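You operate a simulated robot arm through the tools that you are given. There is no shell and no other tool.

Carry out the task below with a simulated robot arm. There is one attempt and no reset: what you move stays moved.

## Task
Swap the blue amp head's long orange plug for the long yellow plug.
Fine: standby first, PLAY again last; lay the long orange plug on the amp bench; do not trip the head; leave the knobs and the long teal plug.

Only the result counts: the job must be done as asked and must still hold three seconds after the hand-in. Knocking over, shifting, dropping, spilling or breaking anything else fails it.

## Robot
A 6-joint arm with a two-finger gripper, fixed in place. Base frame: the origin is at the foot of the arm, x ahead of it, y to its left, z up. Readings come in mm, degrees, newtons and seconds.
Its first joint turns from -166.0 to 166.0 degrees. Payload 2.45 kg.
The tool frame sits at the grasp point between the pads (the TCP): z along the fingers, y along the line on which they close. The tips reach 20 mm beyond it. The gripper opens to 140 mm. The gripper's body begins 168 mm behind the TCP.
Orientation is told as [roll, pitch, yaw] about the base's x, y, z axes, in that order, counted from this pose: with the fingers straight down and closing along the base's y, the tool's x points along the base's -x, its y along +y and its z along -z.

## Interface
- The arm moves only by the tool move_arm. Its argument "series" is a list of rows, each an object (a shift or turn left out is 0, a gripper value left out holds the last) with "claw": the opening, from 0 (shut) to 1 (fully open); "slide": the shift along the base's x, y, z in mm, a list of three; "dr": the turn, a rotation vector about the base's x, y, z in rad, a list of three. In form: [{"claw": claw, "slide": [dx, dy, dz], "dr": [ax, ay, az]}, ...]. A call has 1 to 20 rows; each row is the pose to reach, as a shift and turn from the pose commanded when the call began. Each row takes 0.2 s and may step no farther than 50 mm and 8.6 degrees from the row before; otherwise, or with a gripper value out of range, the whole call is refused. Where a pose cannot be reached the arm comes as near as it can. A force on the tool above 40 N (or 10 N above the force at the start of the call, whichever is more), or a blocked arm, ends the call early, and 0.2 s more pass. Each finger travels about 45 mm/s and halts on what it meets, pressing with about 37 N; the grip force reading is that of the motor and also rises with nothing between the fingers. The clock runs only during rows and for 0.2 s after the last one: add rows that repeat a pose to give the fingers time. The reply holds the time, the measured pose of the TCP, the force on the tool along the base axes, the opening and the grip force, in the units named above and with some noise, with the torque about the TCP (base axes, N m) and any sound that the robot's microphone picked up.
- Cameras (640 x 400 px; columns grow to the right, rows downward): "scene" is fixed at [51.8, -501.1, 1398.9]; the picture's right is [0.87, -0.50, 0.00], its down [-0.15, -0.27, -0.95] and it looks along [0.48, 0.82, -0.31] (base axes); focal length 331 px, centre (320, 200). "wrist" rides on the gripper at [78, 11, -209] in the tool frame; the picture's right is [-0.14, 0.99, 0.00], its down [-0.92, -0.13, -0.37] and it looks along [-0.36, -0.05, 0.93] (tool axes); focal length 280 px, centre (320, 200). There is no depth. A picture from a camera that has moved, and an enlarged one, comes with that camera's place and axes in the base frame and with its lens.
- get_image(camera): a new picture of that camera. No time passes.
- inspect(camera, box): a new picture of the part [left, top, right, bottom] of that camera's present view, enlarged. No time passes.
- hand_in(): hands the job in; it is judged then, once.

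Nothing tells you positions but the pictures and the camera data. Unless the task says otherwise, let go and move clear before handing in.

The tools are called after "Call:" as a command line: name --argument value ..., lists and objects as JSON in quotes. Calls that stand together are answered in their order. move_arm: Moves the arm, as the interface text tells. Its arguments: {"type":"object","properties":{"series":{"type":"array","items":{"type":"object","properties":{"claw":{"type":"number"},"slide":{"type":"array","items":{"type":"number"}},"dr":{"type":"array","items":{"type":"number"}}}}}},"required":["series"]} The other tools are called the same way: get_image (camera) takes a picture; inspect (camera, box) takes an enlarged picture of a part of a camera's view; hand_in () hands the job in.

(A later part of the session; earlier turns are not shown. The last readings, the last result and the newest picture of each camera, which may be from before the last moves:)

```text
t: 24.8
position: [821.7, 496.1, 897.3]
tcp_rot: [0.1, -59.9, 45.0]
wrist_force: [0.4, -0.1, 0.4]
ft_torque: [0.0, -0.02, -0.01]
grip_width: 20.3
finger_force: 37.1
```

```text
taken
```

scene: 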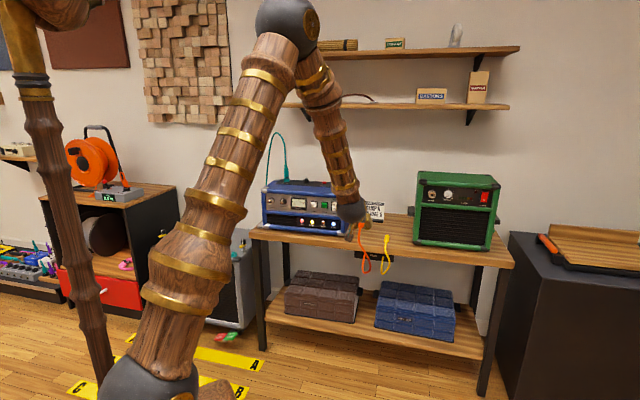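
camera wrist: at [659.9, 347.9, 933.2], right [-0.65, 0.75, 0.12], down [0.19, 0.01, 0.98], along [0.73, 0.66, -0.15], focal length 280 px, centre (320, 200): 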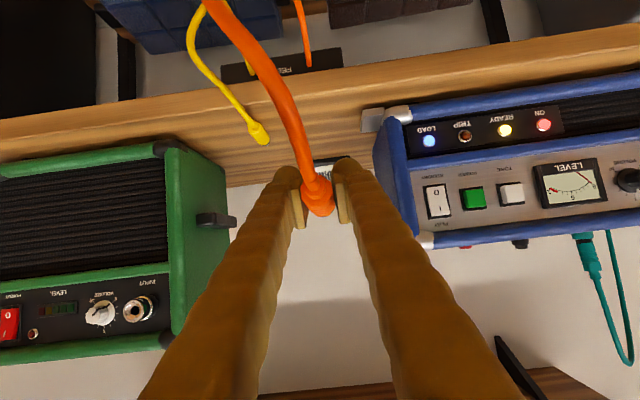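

At w=230 the bench below is free. I'll flatten the tool by 20° so the plug's tail touches first when lowered, then extend over the bench.

Call:
move_arm --series '[{"dr": [0.0823, -0.0823, 0]}, {"dr": [0.1646, -0.1646, 0]}, {"dr": [0.2468, -0.2468, 0]}, {"slide": [26, 26, -19], "dr": [0.2468, -0.2468, 0]}, {"slide": [52, 52, -38], "dr": [0.2468, -0.2468, 0]}, {"slide": [78, 78, -57], "dr": [0.2468, -0.2468, 0]}, {"slide": [104, 104, -76], "dr": [0.2468, -0.2468, 0]}, {"slide": [130.8, 130.8, -95], "dr": [0.2468, -0.2468, 0]}, {"slide": [130.8, 130.8, -95], "dr": [0.2468, -0.2468, 0]}]'

Call:
get_image --camera "wrist"

Call:
inspect --camera "scene" --box '[330, 180, 430, 280]'

```text
t: 26.8
position: [952.8, 628.5, 801.3]
tcp_rot: [0.0, -80.0, 45.0]
wrist_force: [0.0, -1.0, -0.2]
ft_torque: [-0.01, 0.03, 0.03]
grip_width: 20.4
finger_force: 36.6
```

```text
taken
camera wrist: at [790.7, 480.1, 760.2], right [-0.68, 0.72, 0.14], down [-0.05, -0.23, 0.97], along [0.73, 0.66, 0.2], focal length 280 px, centre (320, 200)
```

wrist: 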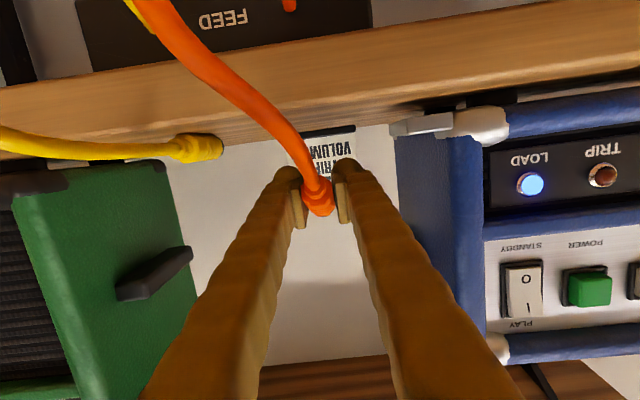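

```text
4.00 times, centred on (380, 230) of scene
camera zoom: at [51.8, -501.1, 1398.9], right [0.87, -0.5, 0.0], down [-0.15, -0.27, -0.95], along [0.48, 0.82, -0.31], focal length 1326 px, centre (80, 80)
```

zoom: 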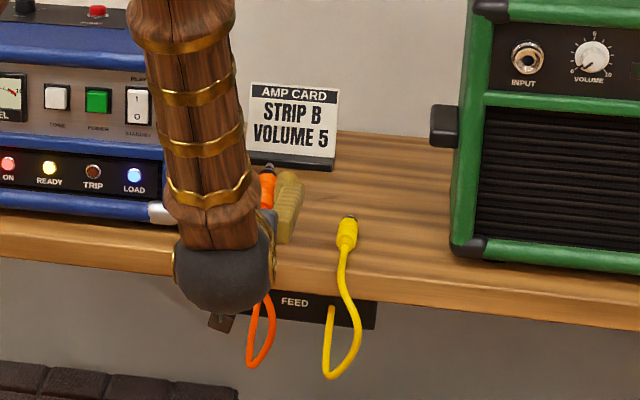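

The plug is over the free bench area, with the bench top at about z=738–740. I'll lower slowly and watch the force.

Call:
move_arm --series '[{"slide": [0, 0, -12]}, {"slide": [0, 0, -22]}, {"slide": [0, 0, -29]}, {"slide": [0, 0, -33]}, {"slide": [0, 0, -33]}]'

Call:
get_image --camera "wrist"

Call:
inspect --camera "scene" --box '[355, 195, 405, 245]'

```text
t: 28.0
position: [951.2, 627.2, 768.4]
tcp_rot: [0.1, -80.0, 44.9]
wrist_force: [-0.5, -0.1, -0.8]
ft_torque: [0.01, -0.02, 0.0]
grip_width: 20.4
finger_force: 37.2
```

```text
taken
camera wrist: at [790.5, 479.7, 727.2], right [-0.68, 0.72, 0.14], down [-0.05, -0.23, 0.97], along [0.73, 0.66, 0.2], focal length 280 px, centre (320, 200)
```

wrist: 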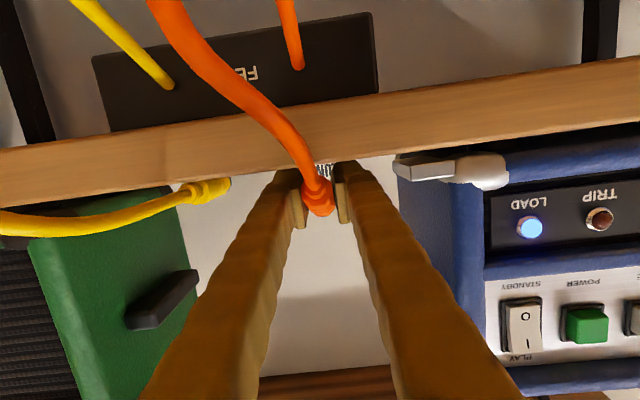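

```text
8.00 times, centred on (380, 220) of scene
camera zoom: at [51.8, -501.1, 1398.9], right [0.87, -0.5, 0.0], down [-0.15, -0.27, -0.95], along [0.48, 0.82, -0.31], focal length 2651 px, centre (-160, 40)
```

zoom: 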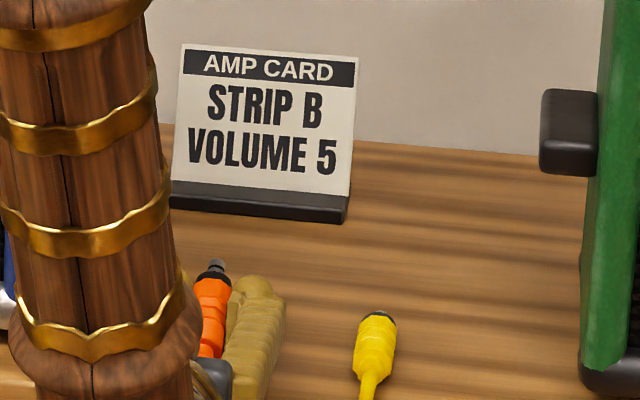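

No contact yet; the finger undersides should be about 8 mm above the bench. I'll go down in fine steps.

Call:
move_arm --series '[{"slide": [0, 0, -2]}, {"slide": [0, 0, -4]}, {"slide": [0, 0, -5.5]}, {"slide": [0, 0, -6.5]}]'

Call:
inspect --camera "wrist" --box '[240, 120, 400, 240]'

Call:
inspect --camera "scene" --box '[355, 195, 405, 245]'

```text
t: 29.0
position: [952.4, 627.5, 762.5]
tcp_rot: [0.1, -80.0, 45.0]
wrist_force: [2.3, 1.1, 1.5]
ft_torque: [0.0, -0.03, 0.01]
grip_width: 20.5
finger_force: 36.5
```

```text
3.33 times, centred on (320, 180) of wrist
camera zoom: at [790.7, 479.9, 721.3], right [-0.68, 0.72, 0.14], down [-0.05, -0.23, 0.97], along [0.73, 0.66, 0.2], focal length 935 px, centre (320, 267)
```

zoom: 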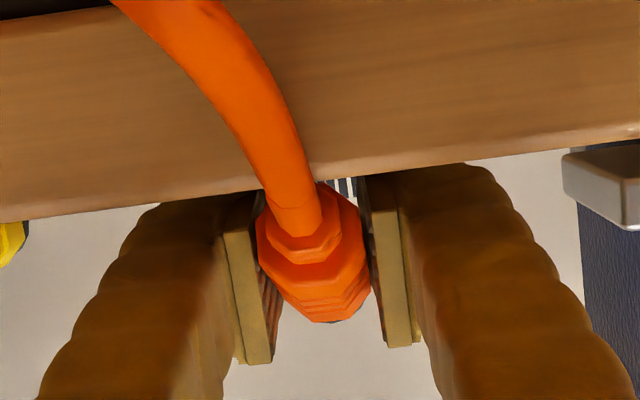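

```text
8.00 times, centred on (380, 220) of scene
camera zoom: at [51.8, -501.1, 1398.9], right [0.87, -0.5, 0.0], down [-0.15, -0.27, -0.95], along [0.48, 0.82, -0.31], focal length 2651 px, centre (-160, 40)
```

zoom: 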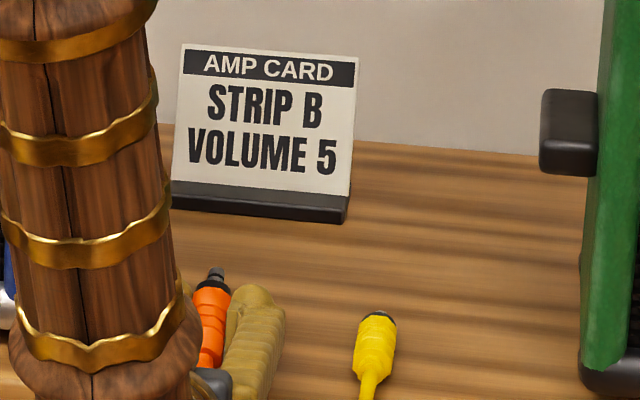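

There's light contact beginning. I'll go one or two millimetres more to settle the tail on the bench.

Call:
move_arm --series '[{"slide": [0, 0, -1]}, {"slide": [0, 0, -2]}, {"slide": [0, 0, -2]}]'

```text
t: 29.8
position: [953.0, 627.2, 762.6]
tcp_rot: [-0.1, -80.1, 45.1]
wrist_force: [-11.8, -8.8, 29.8]
ft_torque: [-0.02, 0.1, 0.03]
grip_width: 20.4
finger_force: 36.9
```

That is firm contact, about 30 N, so I'll ease up slightly and then open the fingers gradually to let the plug settle.

Call:
move_arm --series '[{"slide": [0, 0, 1.5]}, {"slide": [0, 0, 1.8]}]'

Call:
move_arm --series '[{"claw": 0.18}, {"claw": 0.22}, {"claw": 0.28}, {"claw": 0.32}, {"claw": 0.34}, {"claw": 0.34}, {"claw": 0.34}]'

Call:
get_image --camera "wrist"

Call:
inspect --camera "scene" --box '[355, 195, 405, 245]'

```text
t: 30.4
position: [952.5, 628.3, 762.0]
tcp_rot: [0.1, -80.0, 45.1]
wrist_force: [6.4, 7.3, 17.9]
ft_torque: [0.27, -0.29, -0.01]
grip_width: 20.3
finger_force: 37.0
```

```text
t: 32.0
position: [954.2, 628.3, 762.1]
tcp_rot: [0.0, -79.9, 45.0]
wrist_force: [1.6, 1.0, 20.1]
ft_torque: [0.13, -0.18, -0.03]
grip_width: 37.3
finger_force: 0.0
```

```text
taken
camera wrist: at [790.8, 479.9, 721.1], right [-0.68, 0.72, 0.14], down [-0.05, -0.23, 0.97], along [0.73, 0.66, 0.2], focal length 280 px, centre (320, 200)
```

wrist: 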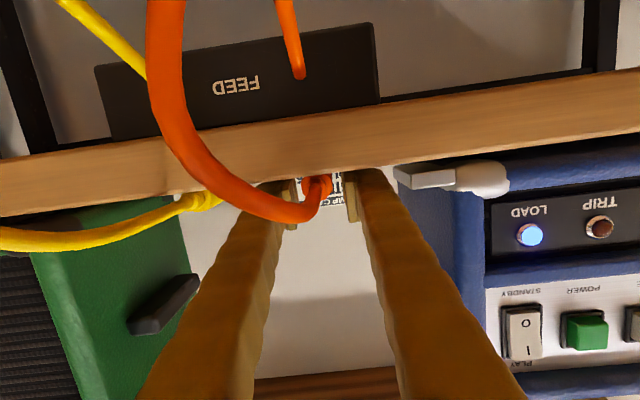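

```text
8.00 times, centred on (380, 220) of scene
camera zoom: at [51.8, -501.1, 1398.9], right [0.87, -0.5, 0.0], down [-0.15, -0.27, -0.95], along [0.48, 0.82, -0.31], focal length 2651 px, centre (-160, 40)
```

zoom: 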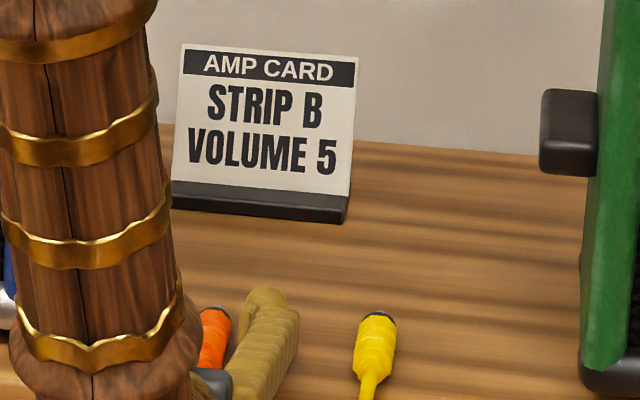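

The plug is resting on the bench, and its cable loops down below the left finger. I'll raise straight up and check that nothing drags.

Call:
move_arm --series '[{"slide": [0, 0, 5]}, {"slide": [0, 0, 15]}, {"slide": [0, 0, 30]}, {"slide": [0, 0, 50]}, {"slide": [0, 0, 70]}, {"slide": [0, 0, 70]}]'

Call:
get_image --camera "wrist"

Call:
inspect --camera "scene" --box '[330, 180, 430, 280]'

```text
t: 33.4
position: [951.9, 627.2, 831.8]
tcp_rot: [0.1, -79.9, 44.8]
wrist_force: [-0.2, -0.1, 1.1]
ft_torque: [0.0, -0.02, -0.01]
grip_width: 47.5
finger_force: 0.0
```

```text
taken
camera wrist: at [791.2, 480.1, 790.8], right [-0.68, 0.72, 0.14], down [-0.05, -0.23, 0.97], along [0.73, 0.66, 0.2], focal length 280 px, centre (320, 200)
```

wrist: 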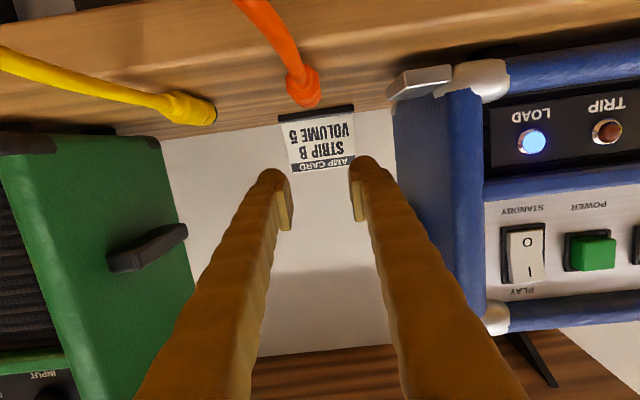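

```text
4.00 times, centred on (380, 230) of scene
camera zoom: at [51.8, -501.1, 1398.9], right [0.87, -0.5, 0.0], down [-0.15, -0.27, -0.95], along [0.48, 0.82, -0.31], focal length 1326 px, centre (80, 80)
```

zoom: 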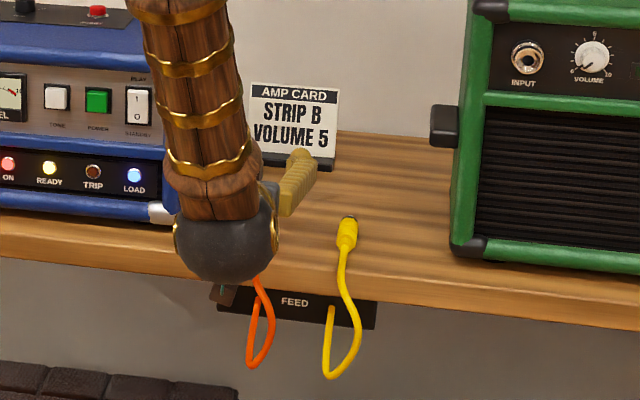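

The orange plug lies on the bench behind the front edge. Now I'll back off, restore the 30°-below-horizontal tilt, and hover behind and above the yellow plug.

Call:
move_arm --series '[{"claw": 0.34, "slide": [-25, -25, 10]}, {"slide": [-50, -50, 20]}, {"slide": [-75, -75, 30]}, {"slide": [-55, -100, 30], "dr": [-0.0823, 0.0823, 0]}, {"slide": [-35, -125, 30], "dr": [-0.1646, 0.1646, 0]}, {"slide": [-17.7, -152, 30], "dr": [-0.2468, 0.2468, 0]}, {"slide": [-17.7, -152, 30], "dr": [-0.2468, 0.2468, 0]}]'

Call:
get_image --camera "wrist"

Call:
inspect --camera "scene" --box '[330, 180, 430, 280]'

```text
t: 35.0
position: [934.2, 475.0, 862.2]
tcp_rot: [-0.1, -60.0, 45.0]
wrist_force: [-0.3, -1.0, 0.1]
ft_torque: [-0.01, 0.0, 0.0]
grip_width: 47.7
finger_force: 0.0
```

```text
taken
camera wrist: at [772.5, 326.5, 898.3], right [-0.65, 0.75, 0.12], down [0.19, 0.01, 0.98], along [0.73, 0.66, -0.15], focal length 280 px, centre (320, 200)
```

wrist: 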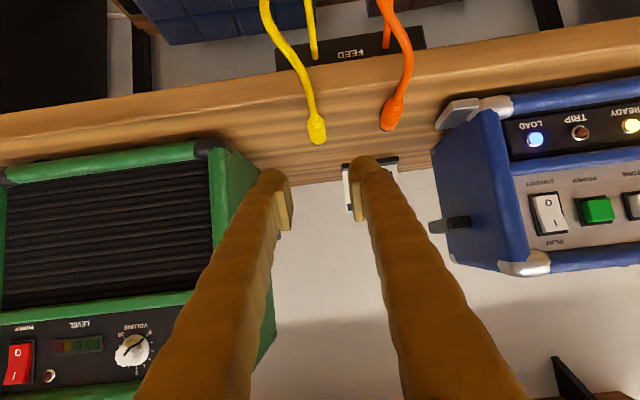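

```text
4.00 times, centred on (380, 230) of scene
camera zoom: at [51.8, -501.1, 1398.9], right [0.87, -0.5, 0.0], down [-0.15, -0.27, -0.95], along [0.48, 0.82, -0.31], focal length 1326 px, centre (80, 80)
```

zoom: 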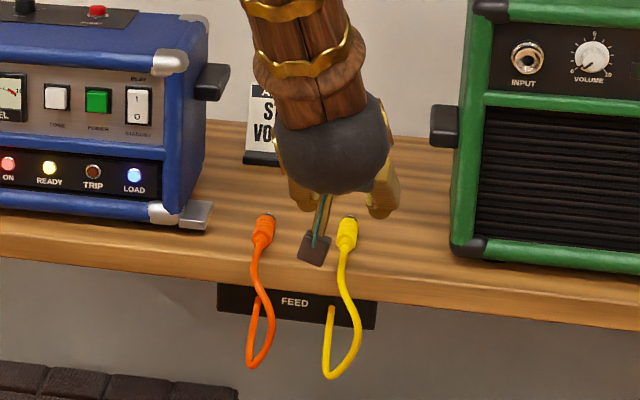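

Both plugs lie side by side on the bench. I'll zoom in on the yellow plug for precise alignment.

Call:
inspect --camera "wrist" --box '[270, 80, 420, 170]'

Call:
inspect --camera "scene" --box '[375, 220, 405, 250]'

```text
4.27 times, centred on (345, 125) of wrist
camera zoom: at [772.5, 326.5, 898.3], right [-0.65, 0.75, 0.12], down [0.19, 0.01, 0.98], along [0.73, 0.66, -0.15], focal length 1196 px, centre (213, 520)
```

zoom: 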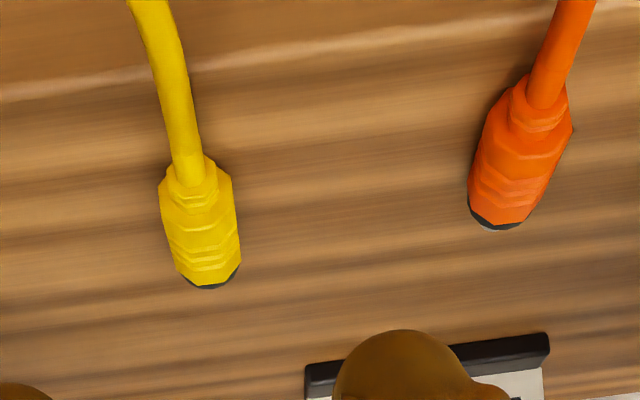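

```text
13.33 times, centred on (390, 235) of scene
camera zoom: at [51.8, -501.1, 1398.9], right [0.87, -0.5, 0.0], down [-0.15, -0.27, -0.95], along [0.48, 0.82, -0.31], focal length 4418 px, centre (-613, -267)
```

zoom: 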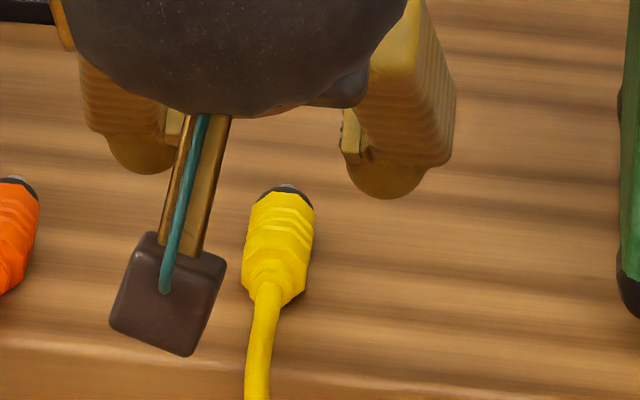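

The yellow body spans s ≈ 1093–1157 at w ≈ 326, with its axis parallel to the jack axis. I'll straddle it with the fingertips about 2 mm above the bench.

Call:
move_arm --series '[{"slide": [17, 16.5, -15.5]}, {"slide": [34, 33, -31]}, {"slide": [51, 49.5, -46.5]}, {"slide": [67, 65.3, -62]}, {"slide": [79, 77, -78]}, {"slide": [88, 86, -88]}, {"slide": [88, 86, -88]}]'

Call:
get_image --camera "wrist"

Call:
inspect --camera "scene" --box '[365, 205, 415, 255]'

```text
t: 36.6
position: [1022.8, 561.5, 774.4]
tcp_rot: [0.0, -60.0, 44.9]
wrist_force: [-0.9, 0.2, 0.3]
ft_torque: [-0.05, 0.02, -0.01]
grip_width: 47.4
finger_force: 0.1
```

```text
taken
camera wrist: at [860.4, 413.0, 810.6], right [-0.65, 0.75, 0.12], down [0.19, 0.01, 0.98], along [0.73, 0.66, -0.15], focal length 280 px, centre (320, 200)
```

wrist: 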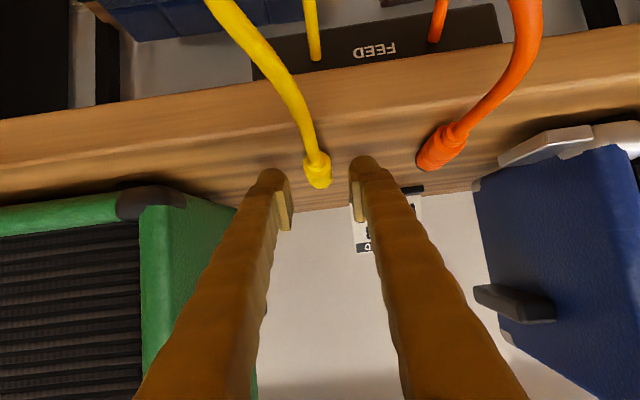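

```text
8.00 times, centred on (390, 230) of scene
camera zoom: at [51.8, -501.1, 1398.9], right [0.87, -0.5, 0.0], down [-0.15, -0.27, -0.95], along [0.48, 0.82, -0.31], focal length 2651 px, centre (-240, -40)
```

zoom: 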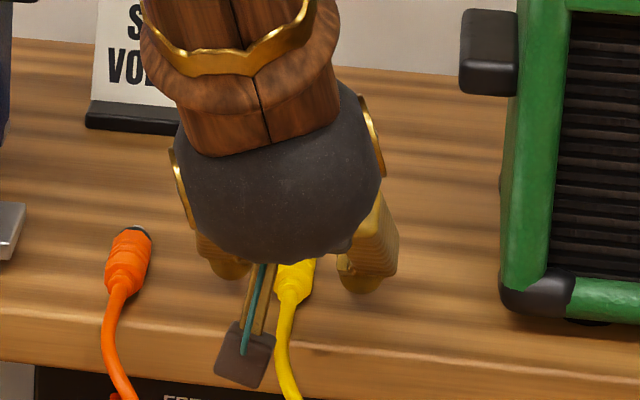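

The plug is centred between the fingers, with a slight lateral correction of +1 mm needed. I'll lower the last few millimetres and close.

Call:
move_arm --series '[{"slide": [2, 1, -3]}, {"slide": [3.5, 2.1, -5]}, {"slide": [3.5, 2.1, -5.3]}]'

Call:
inspect --camera "wrist" --box '[260, 120, 380, 220]'

```text
t: 37.4
position: [1025.4, 563.0, 767.8]
tcp_rot: [0.0, -59.9, 45.1]
wrist_force: [-0.3, 0.1, 1.4]
ft_torque: [0.03, 0.01, 0.02]
grip_width: 47.4
finger_force: 0.1
```

```text
4.00 times, centred on (320, 170) of wrist
camera zoom: at [864.0, 415.1, 804.9], right [-0.65, 0.75, 0.12], down [0.19, 0.01, 0.98], along [0.73, 0.66, -0.15], focal length 1122 px, centre (320, 320)
```

zoom: 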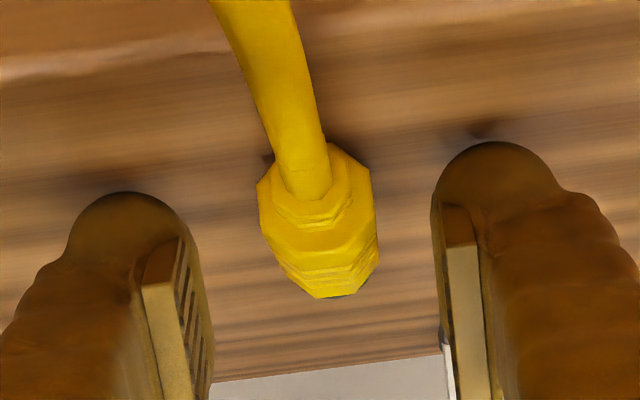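

Everything is aligned with the fingertips about 1.5 mm above the bench. Closing on the yellow plug.

Call:
move_arm --series '[{"claw": 0}, {"claw": 0}, {"claw": 0}, {"claw": 0}]'

Call:
inspect --camera "wrist" --box '[260, 120, 380, 220]'

```text
t: 38.4
position: [1025.6, 563.7, 768.6]
tcp_rot: [0.0, -60.0, 44.9]
wrist_force: [-0.1, 0.9, -0.1]
ft_torque: [0.04, -0.06, -0.02]
grip_width: 20.4
finger_force: 37.0
```

```text
4.00 times, centred on (320, 170) of wrist
camera zoom: at [864.0, 415.1, 805.0], right [-0.65, 0.75, 0.12], down [0.19, 0.01, 0.98], along [0.73, 0.66, -0.15], focal length 1122 px, centre (320, 320)
```

zoom: 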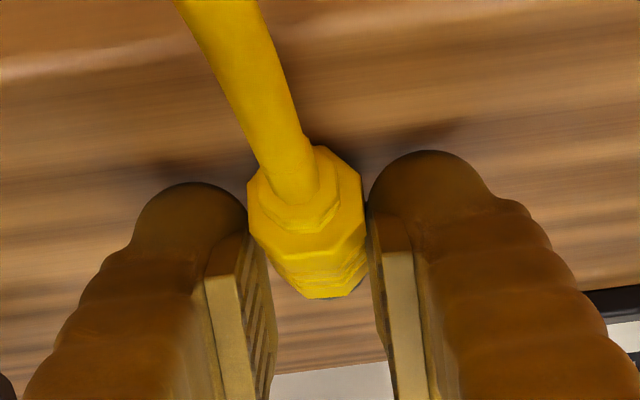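

The grip closed at 20.4 mm, same as the orange one. I'll lift a little and check that the plug comes up level.

Call:
move_arm --series '[{"slide": [0, 0, 3]}, {"slide": [0, 0, 10]}, {"slide": [0, 0, 25]}, {"slide": [0, 0, 40]}, {"slide": [0, 0, 40]}]'

Call:
inspect --camera "wrist" --box '[260, 120, 380, 220]'

Call:
inspect --camera "scene" --box '[355, 190, 415, 260]'

```text
t: 39.6
position: [1026.8, 563.3, 809.7]
tcp_rot: [0.0, -60.0, 45.1]
wrist_force: [-0.5, 0.4, -0.4]
ft_torque: [-0.02, 0.04, 0.01]
grip_width: 20.5
finger_force: 37.3
```

```text
4.00 times, centred on (320, 170) of wrist
camera zoom: at [864.3, 414.8, 845.4], right [-0.65, 0.75, 0.12], down [0.19, 0.01, 0.98], along [0.73, 0.66, -0.15], focal length 1122 px, centre (320, 320)
```

zoom: 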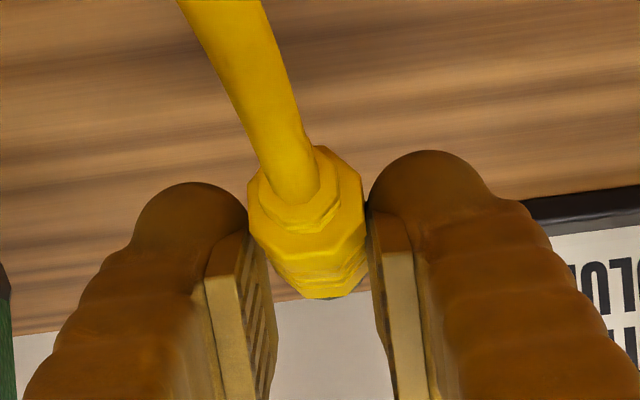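

```text
5.71 times, centred on (385, 225) of scene
camera zoom: at [51.8, -501.1, 1398.9], right [0.87, -0.5, 0.0], down [-0.15, -0.27, -0.95], along [0.48, 0.82, -0.31], focal length 1894 px, centre (-51, 57)
```

zoom: 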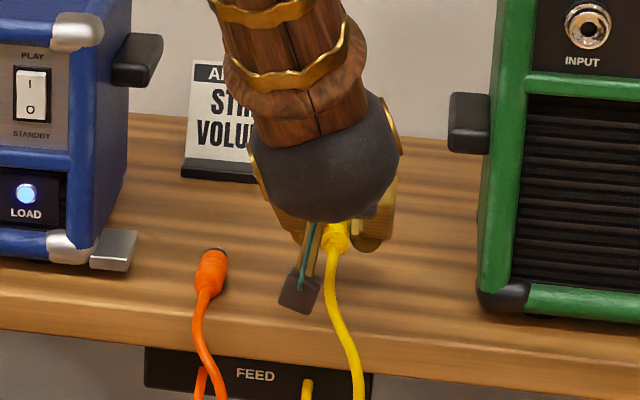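

The plug is held firmly, level, and lifted cleanly. I'll draw back and up, away from the bench.

Call:
move_arm --series '[{"slide": [-10, -10, 25]}, {"slide": [-32, -32, 50]}, {"slide": [-56, -56, 75]}, {"slide": [-80, -80, 95]}, {"slide": [-104, -104, 110]}, {"slide": [-126, -126, 112]}, {"slide": [-126, -126, 112]}]'

Call:
get_image --camera "scene"

Call:
inspect --camera "scene" --box '[340, 180, 420, 280]'

```text
t: 41.2
position: [901.1, 437.9, 920.2]
tcp_rot: [0.0, -59.9, 45.0]
wrist_force: [-0.9, 0.1, 0.1]
ft_torque: [0.01, -0.01, -0.02]
grip_width: 20.2
finger_force: 36.8
```

```text
taken
```

scene: 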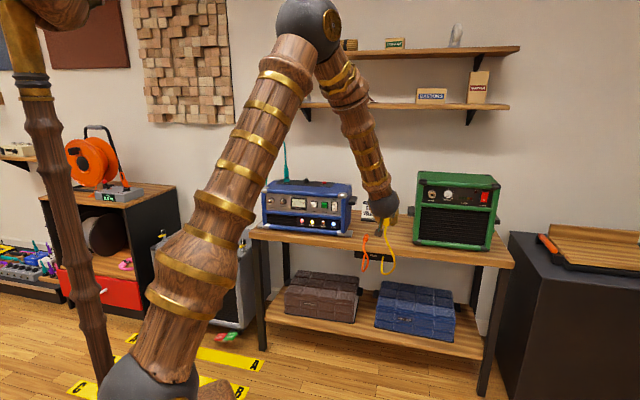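

```text
4.00 times, centred on (380, 230) of scene
camera zoom: at [51.8, -501.1, 1398.9], right [0.87, -0.5, 0.0], down [-0.15, -0.27, -0.95], along [0.48, 0.82, -0.31], focal length 1326 px, centre (80, 80)
```

zoom: 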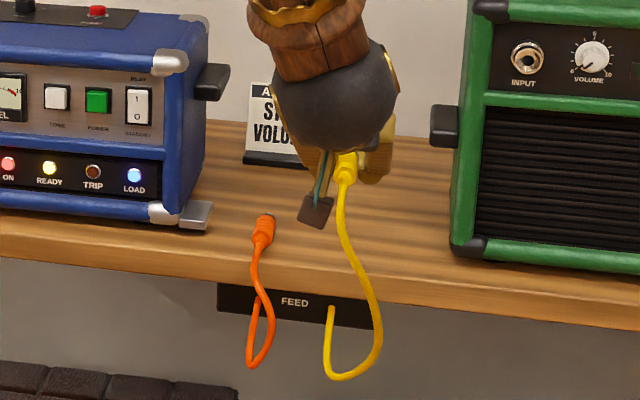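

Next I'll carry the yellow plug sideways in front of the amp to line up with the jack, keeping about 75 mm of clearance.

Call:
move_arm --series '[{"slide": [-30.4, 30.4, 0]}, {"slide": [-60.8, 60.8, 0]}, {"slide": [-91.2, 91.2, 0]}, {"slide": [-121.6, 121.6, 0]}, {"slide": [-152, 152, 0]}, {"slide": [-182.4, 182.4, 0]}, {"slide": [-212.8, 212.8, 0]}, {"slide": [-243.2, 243.2, 0]}, {"slide": [-273.6, 273.6, 0]}, {"slide": [-304, 304, 0]}, {"slide": [-334.4, 334.4, 0]}, {"slide": [-364.8, 364.8, 0]}, {"slide": [-394.9, 394.9, 0]}, {"slide": [-394.9, 394.9, 0]}]'

Call:
get_image --camera "wrist"

Call:
inspect --camera "scene" --box '[240, 180, 305, 225]'

Call:
inspect --camera "scene" --box '[240, 160, 420, 280]'

```text
t: 44.2
position: [504.8, 833.5, 920.5]
tcp_rot: [0.1, -60.0, 44.9]
wrist_force: [-0.1, -0.2, -1.1]
ft_torque: [0.01, 0.04, 0.03]
grip_width: 20.6
finger_force: 37.1
```

```text
taken
camera wrist: at [343.1, 684.1, 957.0], right [-0.65, 0.75, 0.12], down [0.19, 0.01, 0.98], along [0.73, 0.66, -0.15], focal length 280 px, centre (320, 200)
```

wrist: 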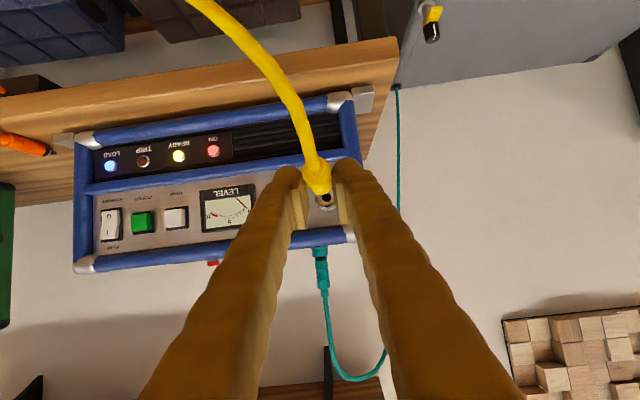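

```text
8.89 times, centred on (272, 202) of scene
camera zoom: at [51.8, -501.1, 1398.9], right [0.87, -0.5, 0.0], down [-0.15, -0.27, -0.95], along [0.48, 0.82, -0.31], focal length 2946 px, centre (742, 178)
```

zoom: 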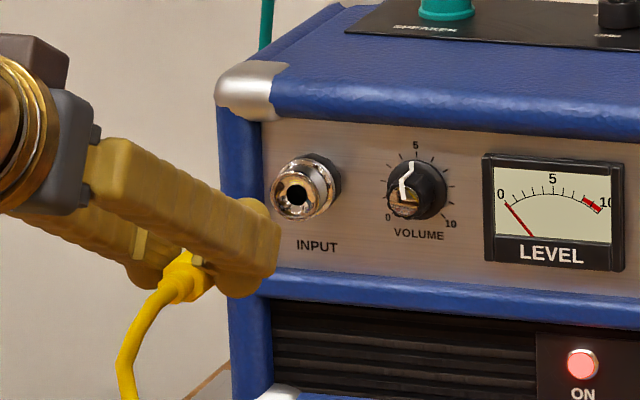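

```text
3.33 times, centred on (330, 220) of scene
camera zoom: at [51.8, -501.1, 1398.9], right [0.87, -0.5, 0.0], down [-0.15, -0.27, -0.95], along [0.48, 0.82, -0.31], focal length 1105 px, centre (287, 133)
```

zoom: 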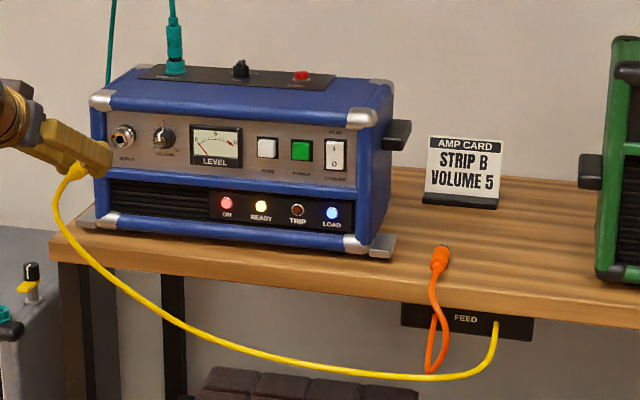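

The yellow plug is in front of the jack. I'll zoom the wrist view to compare the plug and socket.

Call:
inspect --camera "wrist" --box '[280, 150, 360, 220]'

```text
5.71 times, centred on (320, 185) of wrist
camera zoom: at [343.1, 684.1, 957.0], right [-0.65, 0.75, 0.12], down [0.19, 0.01, 0.98], along [0.73, 0.66, -0.15], focal length 1602 px, centre (320, 286)
```

zoom: 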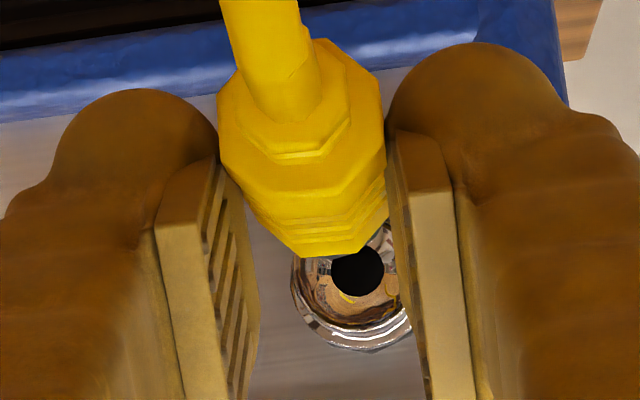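

Call:
inspect --camera "scene" --box '[250, 195, 282, 219]'

```text
16.00 times, centred on (266, 207) of scene
camera zoom: at [51.8, -501.1, 1398.9], right [0.87, -0.5, 0.0], down [-0.15, -0.27, -0.95], along [0.48, 0.82, -0.31], focal length 5302 px, centre (1184, 88)
```

zoom: 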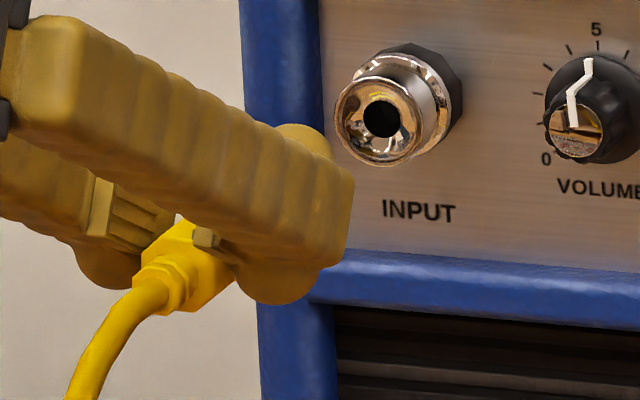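

The wrist and scene views agree: the hole is about 3 mm lower and under 1 mm left of the current plug axis. I'll correct that and advance to just short of the socket mouth.

Call:
move_arm --series '[{"slide": [15, 15.3, -3]}, {"slide": [30, 30.6, -3]}, {"slide": [42, 42.7, -3]}, {"slide": [48.4, 49.2, -3]}, {"slide": [48.4, 49.2, -3]}]'

Call:
inspect --camera "scene" --box '[250, 190, 290, 220]'

Call:
inspect --camera "wrist" --box '[280, 150, 360, 220]'

```text
t: 45.4
position: [553.9, 882.7, 916.8]
tcp_rot: [0.1, -60.0, 45.0]
wrist_force: [-0.4, 0.3, 0.4]
ft_torque: [0.03, -0.01, -0.02]
grip_width: 20.4
finger_force: 36.9
```

```text
13.33 times, centred on (270, 205) of scene
camera zoom: at [51.8, -501.1, 1398.9], right [0.87, -0.5, 0.0], down [-0.15, -0.27, -0.95], along [0.48, 0.82, -0.31], focal length 4418 px, centre (987, 133)
```

zoom: 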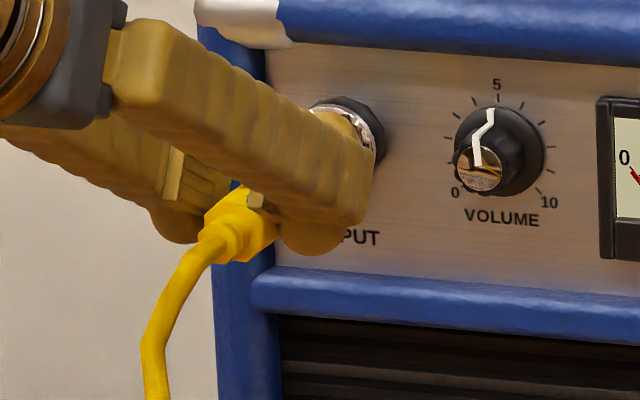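

```text
5.71 times, centred on (320, 185) of wrist
camera zoom: at [391.6, 733.6, 953.6], right [-0.65, 0.75, 0.12], down [0.19, 0.01, 0.98], along [0.73, 0.66, -0.15], focal length 1602 px, centre (320, 286)
```

zoom: 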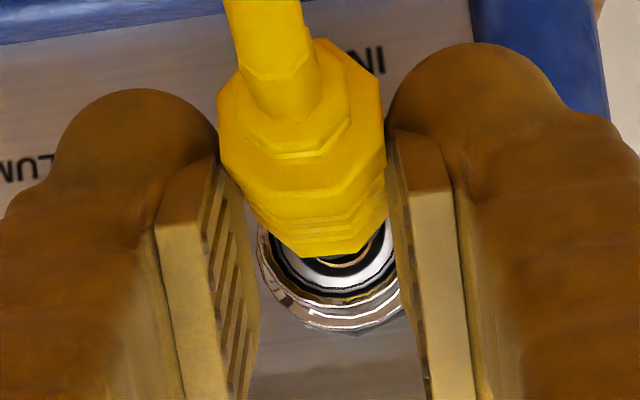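

The ring is concentric with the plug, to within a millimetre. I'll advance slowly into the socket and watch the force.

Call:
move_arm --series '[{"slide": [1.7, 2.4, 0]}, {"slide": [3.8, 4.6, 0]}, {"slide": [5.9, 6.7, 0]}, {"slide": [8, 8.8, 0]}]'

Call:
inspect --camera "scene" --box '[250, 190, 290, 220]'

```text
t: 46.4
position: [562.9, 891.1, 917.2]
tcp_rot: [0.0, -60.0, 44.9]
wrist_force: [-6.2, 4.7, 1.8]
ft_torque: [0.17, 0.1, 0.42]
grip_width: 20.6
finger_force: 37.0
```

```text
13.33 times, centred on (270, 205) of scene
camera zoom: at [51.8, -501.1, 1398.9], right [0.87, -0.5, 0.0], down [-0.15, -0.27, -0.95], along [0.48, 0.82, -0.31], focal length 4418 px, centre (987, 133)
```

zoom: 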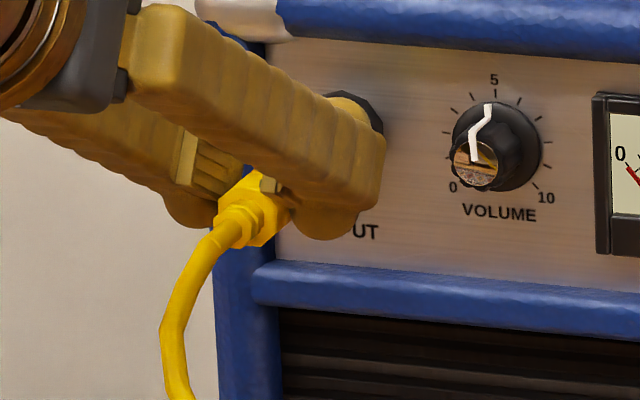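

There's a side load of about 8 N toward the left while the axial load is about 1 N, so the nose has engaged slightly off-axis. I'll shift left by about 1.5 mm to relieve it.

Call:
move_arm --series '[{"slide": [-0.6, 0.6, 0]}, {"slide": [-1.1, 1.1, 0]}]'

Call:
inspect --camera "scene" --box '[250, 190, 290, 220]'

Call:
inspect --camera "scene" --box '[255, 175, 360, 240]'

```text
t: 47.0
position: [561.5, 892.0, 917.7]
tcp_rot: [0.0, -60.0, 44.9]
wrist_force: [0.9, -0.2, 0.8]
ft_torque: [0.07, -0.1, -0.03]
grip_width: 20.3
finger_force: 36.7
```

```text
13.33 times, centred on (270, 205) of scene
camera zoom: at [51.8, -501.1, 1398.9], right [0.87, -0.5, 0.0], down [-0.15, -0.27, -0.95], along [0.48, 0.82, -0.31], focal length 4418 px, centre (987, 133)
```

zoom: 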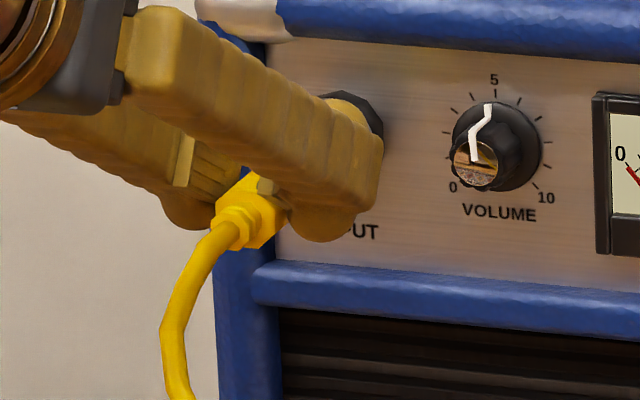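

```text
6.10 times, centred on (308, 208) of scene
camera zoom: at [51.8, -501.1, 1398.9], right [0.87, -0.5, 0.0], down [-0.15, -0.27, -0.95], along [0.48, 0.82, -0.31], focal length 2020 px, centre (396, 154)
```

zoom: 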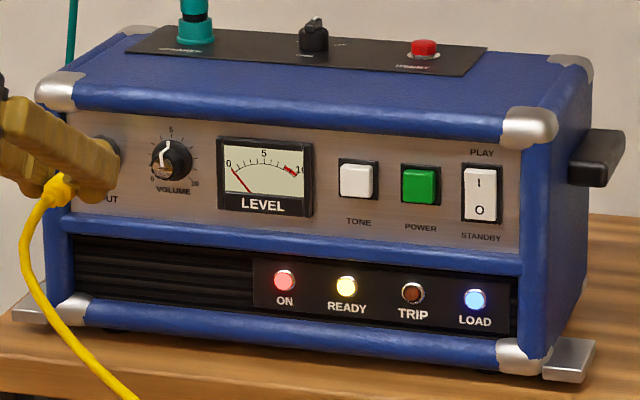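

The load is relieved to about 1 N and the amp only twitched slightly. I'll continue inserting gently in 2 mm steps.

Call:
move_arm --series '[{"slide": [1.4, 1.4, 0]}, {"slide": [2.8, 2.8, 0]}, {"slide": [4.2, 4.2, 0]}]'

Call:
inspect --camera "scene" --box '[255, 175, 360, 240]'

Call:
inspect --camera "wrist" --box '[280, 150, 360, 220]'

```text
t: 47.8
position: [564.4, 896.5, 917.5]
tcp_rot: [0.0, -60.0, 45.0]
wrist_force: [-2.5, -2.4, 2.6]
ft_torque: [0.08, -0.05, 0.08]
grip_width: 20.6
finger_force: 36.5
```

```text
6.10 times, centred on (308, 208) of scene
camera zoom: at [51.8, -501.1, 1398.9], right [0.87, -0.5, 0.0], down [-0.15, -0.27, -0.95], along [0.48, 0.82, -0.31], focal length 2020 px, centre (396, 154)
```

zoom: 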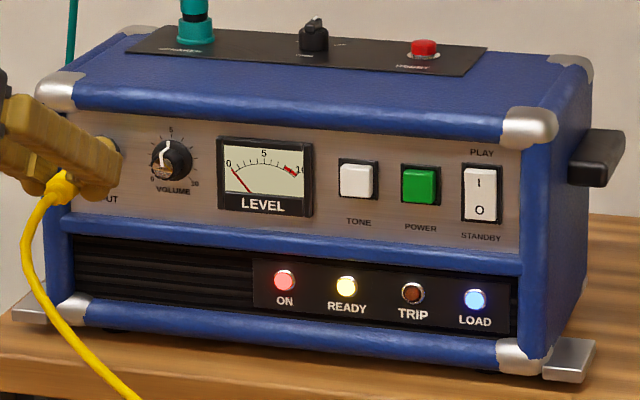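

```text
5.71 times, centred on (320, 185) of wrist
camera zoom: at [402.7, 747.8, 954.1], right [-0.65, 0.75, 0.12], down [0.19, 0.01, 0.98], along [0.73, 0.66, -0.15], focal length 1602 px, centre (320, 286)
```

zoom: 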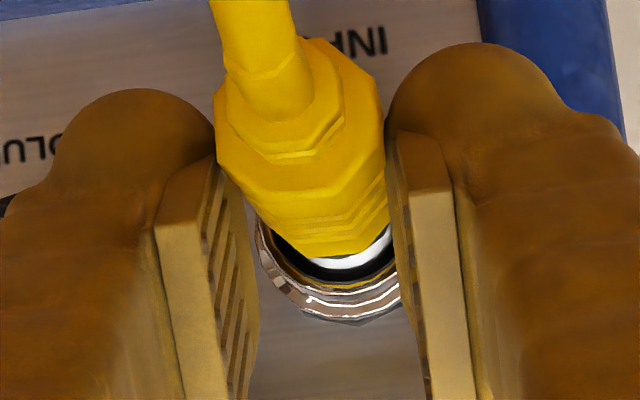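

Forces are small and the nose is going in, with the amp still. Continuing in small steps.

Call:
move_arm --series '[{"slide": [1.4, 1.4, 0.4]}, {"slide": [2.8, 2.8, 0.6]}, {"slide": [4.2, 4.2, 0.6]}]'

Call:
inspect --camera "scene" --box '[255, 175, 360, 240]'

Call:
inspect --camera "wrist" --box '[280, 150, 360, 220]'

```text
t: 48.6
position: [569.3, 900.1, 918.2]
tcp_rot: [0.0, -60.1, 45.1]
wrist_force: [-13.4, -12.2, 5.6]
ft_torque: [-0.07, 0.1, 0.03]
grip_width: 20.6
finger_force: 36.8
```

```text
6.10 times, centred on (308, 208) of scene
camera zoom: at [51.8, -501.1, 1398.9], right [0.87, -0.5, 0.0], down [-0.15, -0.27, -0.95], along [0.48, 0.82, -0.31], focal length 2020 px, centre (396, 154)
```

zoom: 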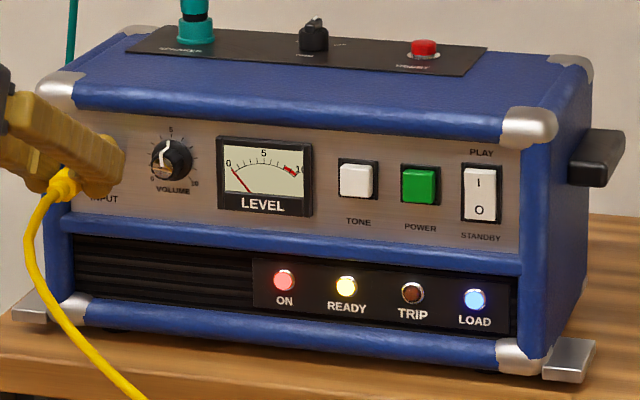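

```text
5.71 times, centred on (320, 185) of wrist
camera zoom: at [406.5, 751.6, 954.7], right [-0.65, 0.75, 0.12], down [0.19, 0.01, 0.98], along [0.73, 0.66, -0.15], focal length 1602 px, centre (320, 286)
```

zoom: 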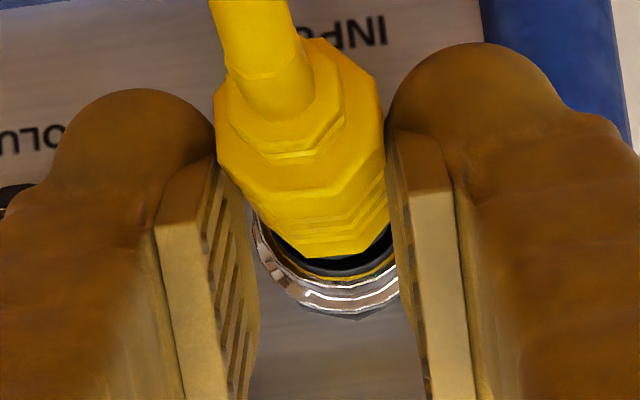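

Axial load is about 18 N and the amp hasn't moved; the yellow shoulder appears to sit where the orange one did. I'll try one more tiny step to see whether it clicks or just loads up.

Call:
move_arm --series '[{"slide": [0.7, 0.7, 0.3]}, {"slide": [1.2, 1.2, 0.6]}]'

Call:
inspect --camera "scene" --box '[255, 175, 360, 240]'

Call:
inspect --camera "wrist" --box '[280, 150, 360, 220]'

```text
t: 49.2
position: [570.4, 902.6, 919.2]
tcp_rot: [0.0, -59.9, 45.1]
wrist_force: [-18.4, -8.4, 4.9]
ft_torque: [0.01, 0.18, 0.36]
grip_width: 20.6
finger_force: 36.5
```

```text
6.10 times, centred on (308, 208) of scene
camera zoom: at [51.8, -501.1, 1398.9], right [0.87, -0.5, 0.0], down [-0.15, -0.27, -0.95], along [0.48, 0.82, -0.31], focal length 2020 px, centre (396, 154)
```

zoom: 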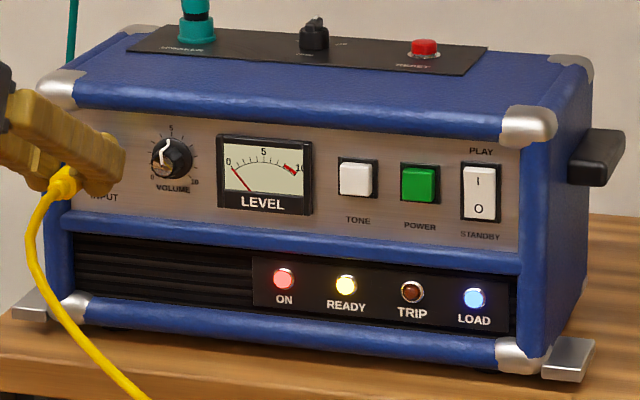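

```text
5.71 times, centred on (320, 185) of wrist
camera zoom: at [407.8, 753.3, 955.5], right [-0.65, 0.75, 0.12], down [0.19, 0.01, 0.98], along [0.73, 0.66, -0.15], focal length 1602 px, centre (320, 286)
```

zoom: 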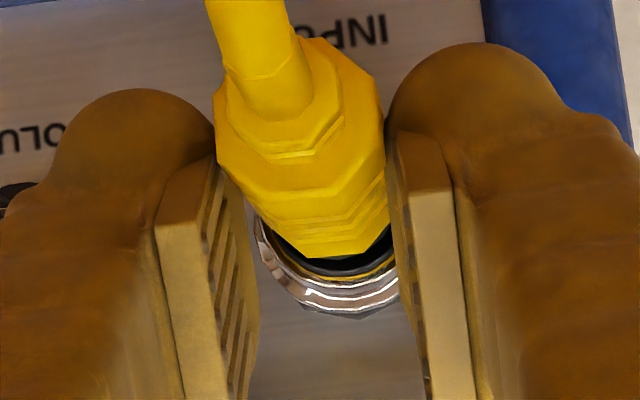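

The amp started to yaw slightly, so the plug is bottomed or resisting. I'll relax the load, release, and inspect the seating.

Call:
move_arm --series '[{"slide": [-0.8, -0.8, -0.3]}, {"slide": [-1.3, -1.3, -0.5]}]'

Call:
move_arm --series '[{"claw": 0.2}, {"claw": 0.26}, {"claw": 0.3}, {"claw": 0.3}]'

Call:
inspect --camera "wrist" --box '[270, 140, 370, 220]'

Call:
inspect --camera "scene" --box '[255, 185, 305, 225]'

```text
t: 49.8
position: [569.5, 900.2, 918.4]
tcp_rot: [0.1, -60.0, 45.0]
wrist_force: [-3.1, 9.7, -5.0]
ft_torque: [0.03, 0.16, 0.36]
grip_width: 20.7
finger_force: 37.2
```

```text
t: 50.8
position: [568.3, 900.3, 918.1]
tcp_rot: [0.0, -60.1, 45.1]
wrist_force: [0.0, 0.0, -0.8]
ft_torque: [0.01, 0.02, 0.01]
grip_width: 41.9
finger_force: 0.1
```

```text
5.00 times, centred on (320, 180) of wrist
camera zoom: at [406.7, 751.7, 954.8], right [-0.65, 0.75, 0.12], down [0.19, 0.01, 0.98], along [0.73, 0.66, -0.15], focal length 1402 px, centre (320, 300)
```

zoom: 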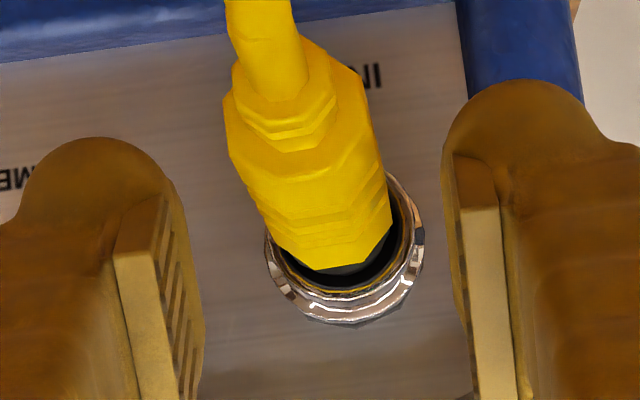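

```text
10.00 times, centred on (280, 205) of scene
camera zoom: at [51.8, -501.1, 1398.9], right [0.87, -0.5, 0.0], down [-0.15, -0.27, -0.95], along [0.48, 0.82, -0.31], focal length 3314 px, centre (720, 150)
```

zoom: 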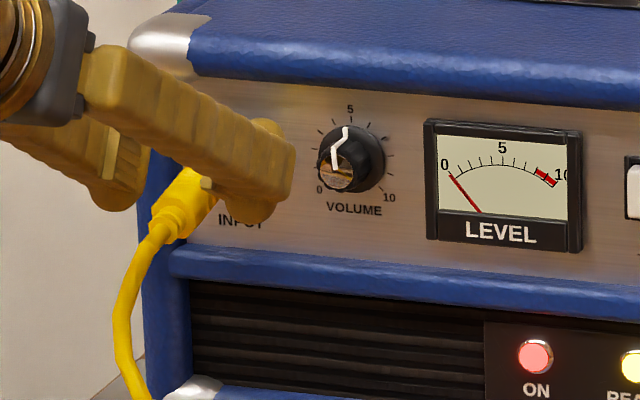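

The plug stays in the socket after release. I'll withdraw along the tool axis to the same viewpoint I used for the seated orange plug, for a direct comparison.

Call:
move_arm --series '[{"slide": [-8, -9, 5]}, {"slide": [-16, -18.5, 9]}, {"slide": [-24.1, -28.3, 12.8]}, {"slide": [-24.1, -28.3, 12.8]}]'

Call:
inspect --camera "wrist" --box '[270, 120, 370, 220]'

Call:
inspect --camera "scene" --box '[255, 185, 305, 225]'

```text
t: 51.8
position: [544.6, 872.1, 929.1]
tcp_rot: [0.0, -60.0, 45.0]
wrist_force: [0.4, -0.5, -0.9]
ft_torque: [0.0, -0.03, 0.01]
grip_width: 42.0
finger_force: 0.0
```

```text
4.00 times, centred on (320, 170) of wrist
camera zoom: at [382.8, 723.4, 967.6], right [-0.65, 0.75, 0.12], down [0.19, 0.01, 0.98], along [0.73, 0.66, -0.15], focal length 1122 px, centre (320, 320)
```

zoom: 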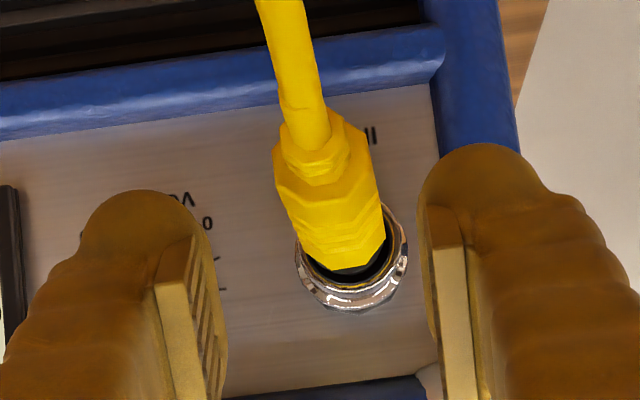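

```text
10.00 times, centred on (280, 205) of scene
camera zoom: at [51.8, -501.1, 1398.9], right [0.87, -0.5, 0.0], down [-0.15, -0.27, -0.95], along [0.48, 0.82, -0.31], focal length 3314 px, centre (720, 150)
```

zoom: 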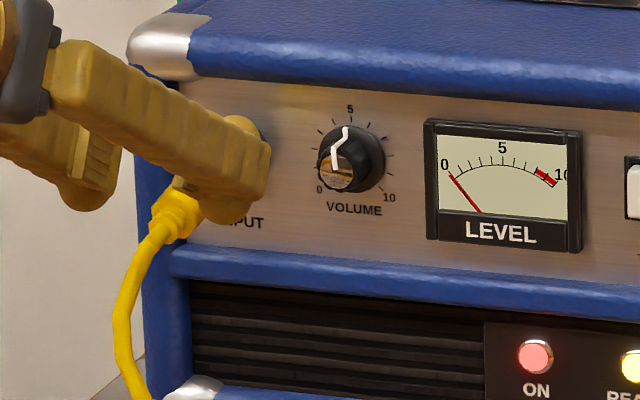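

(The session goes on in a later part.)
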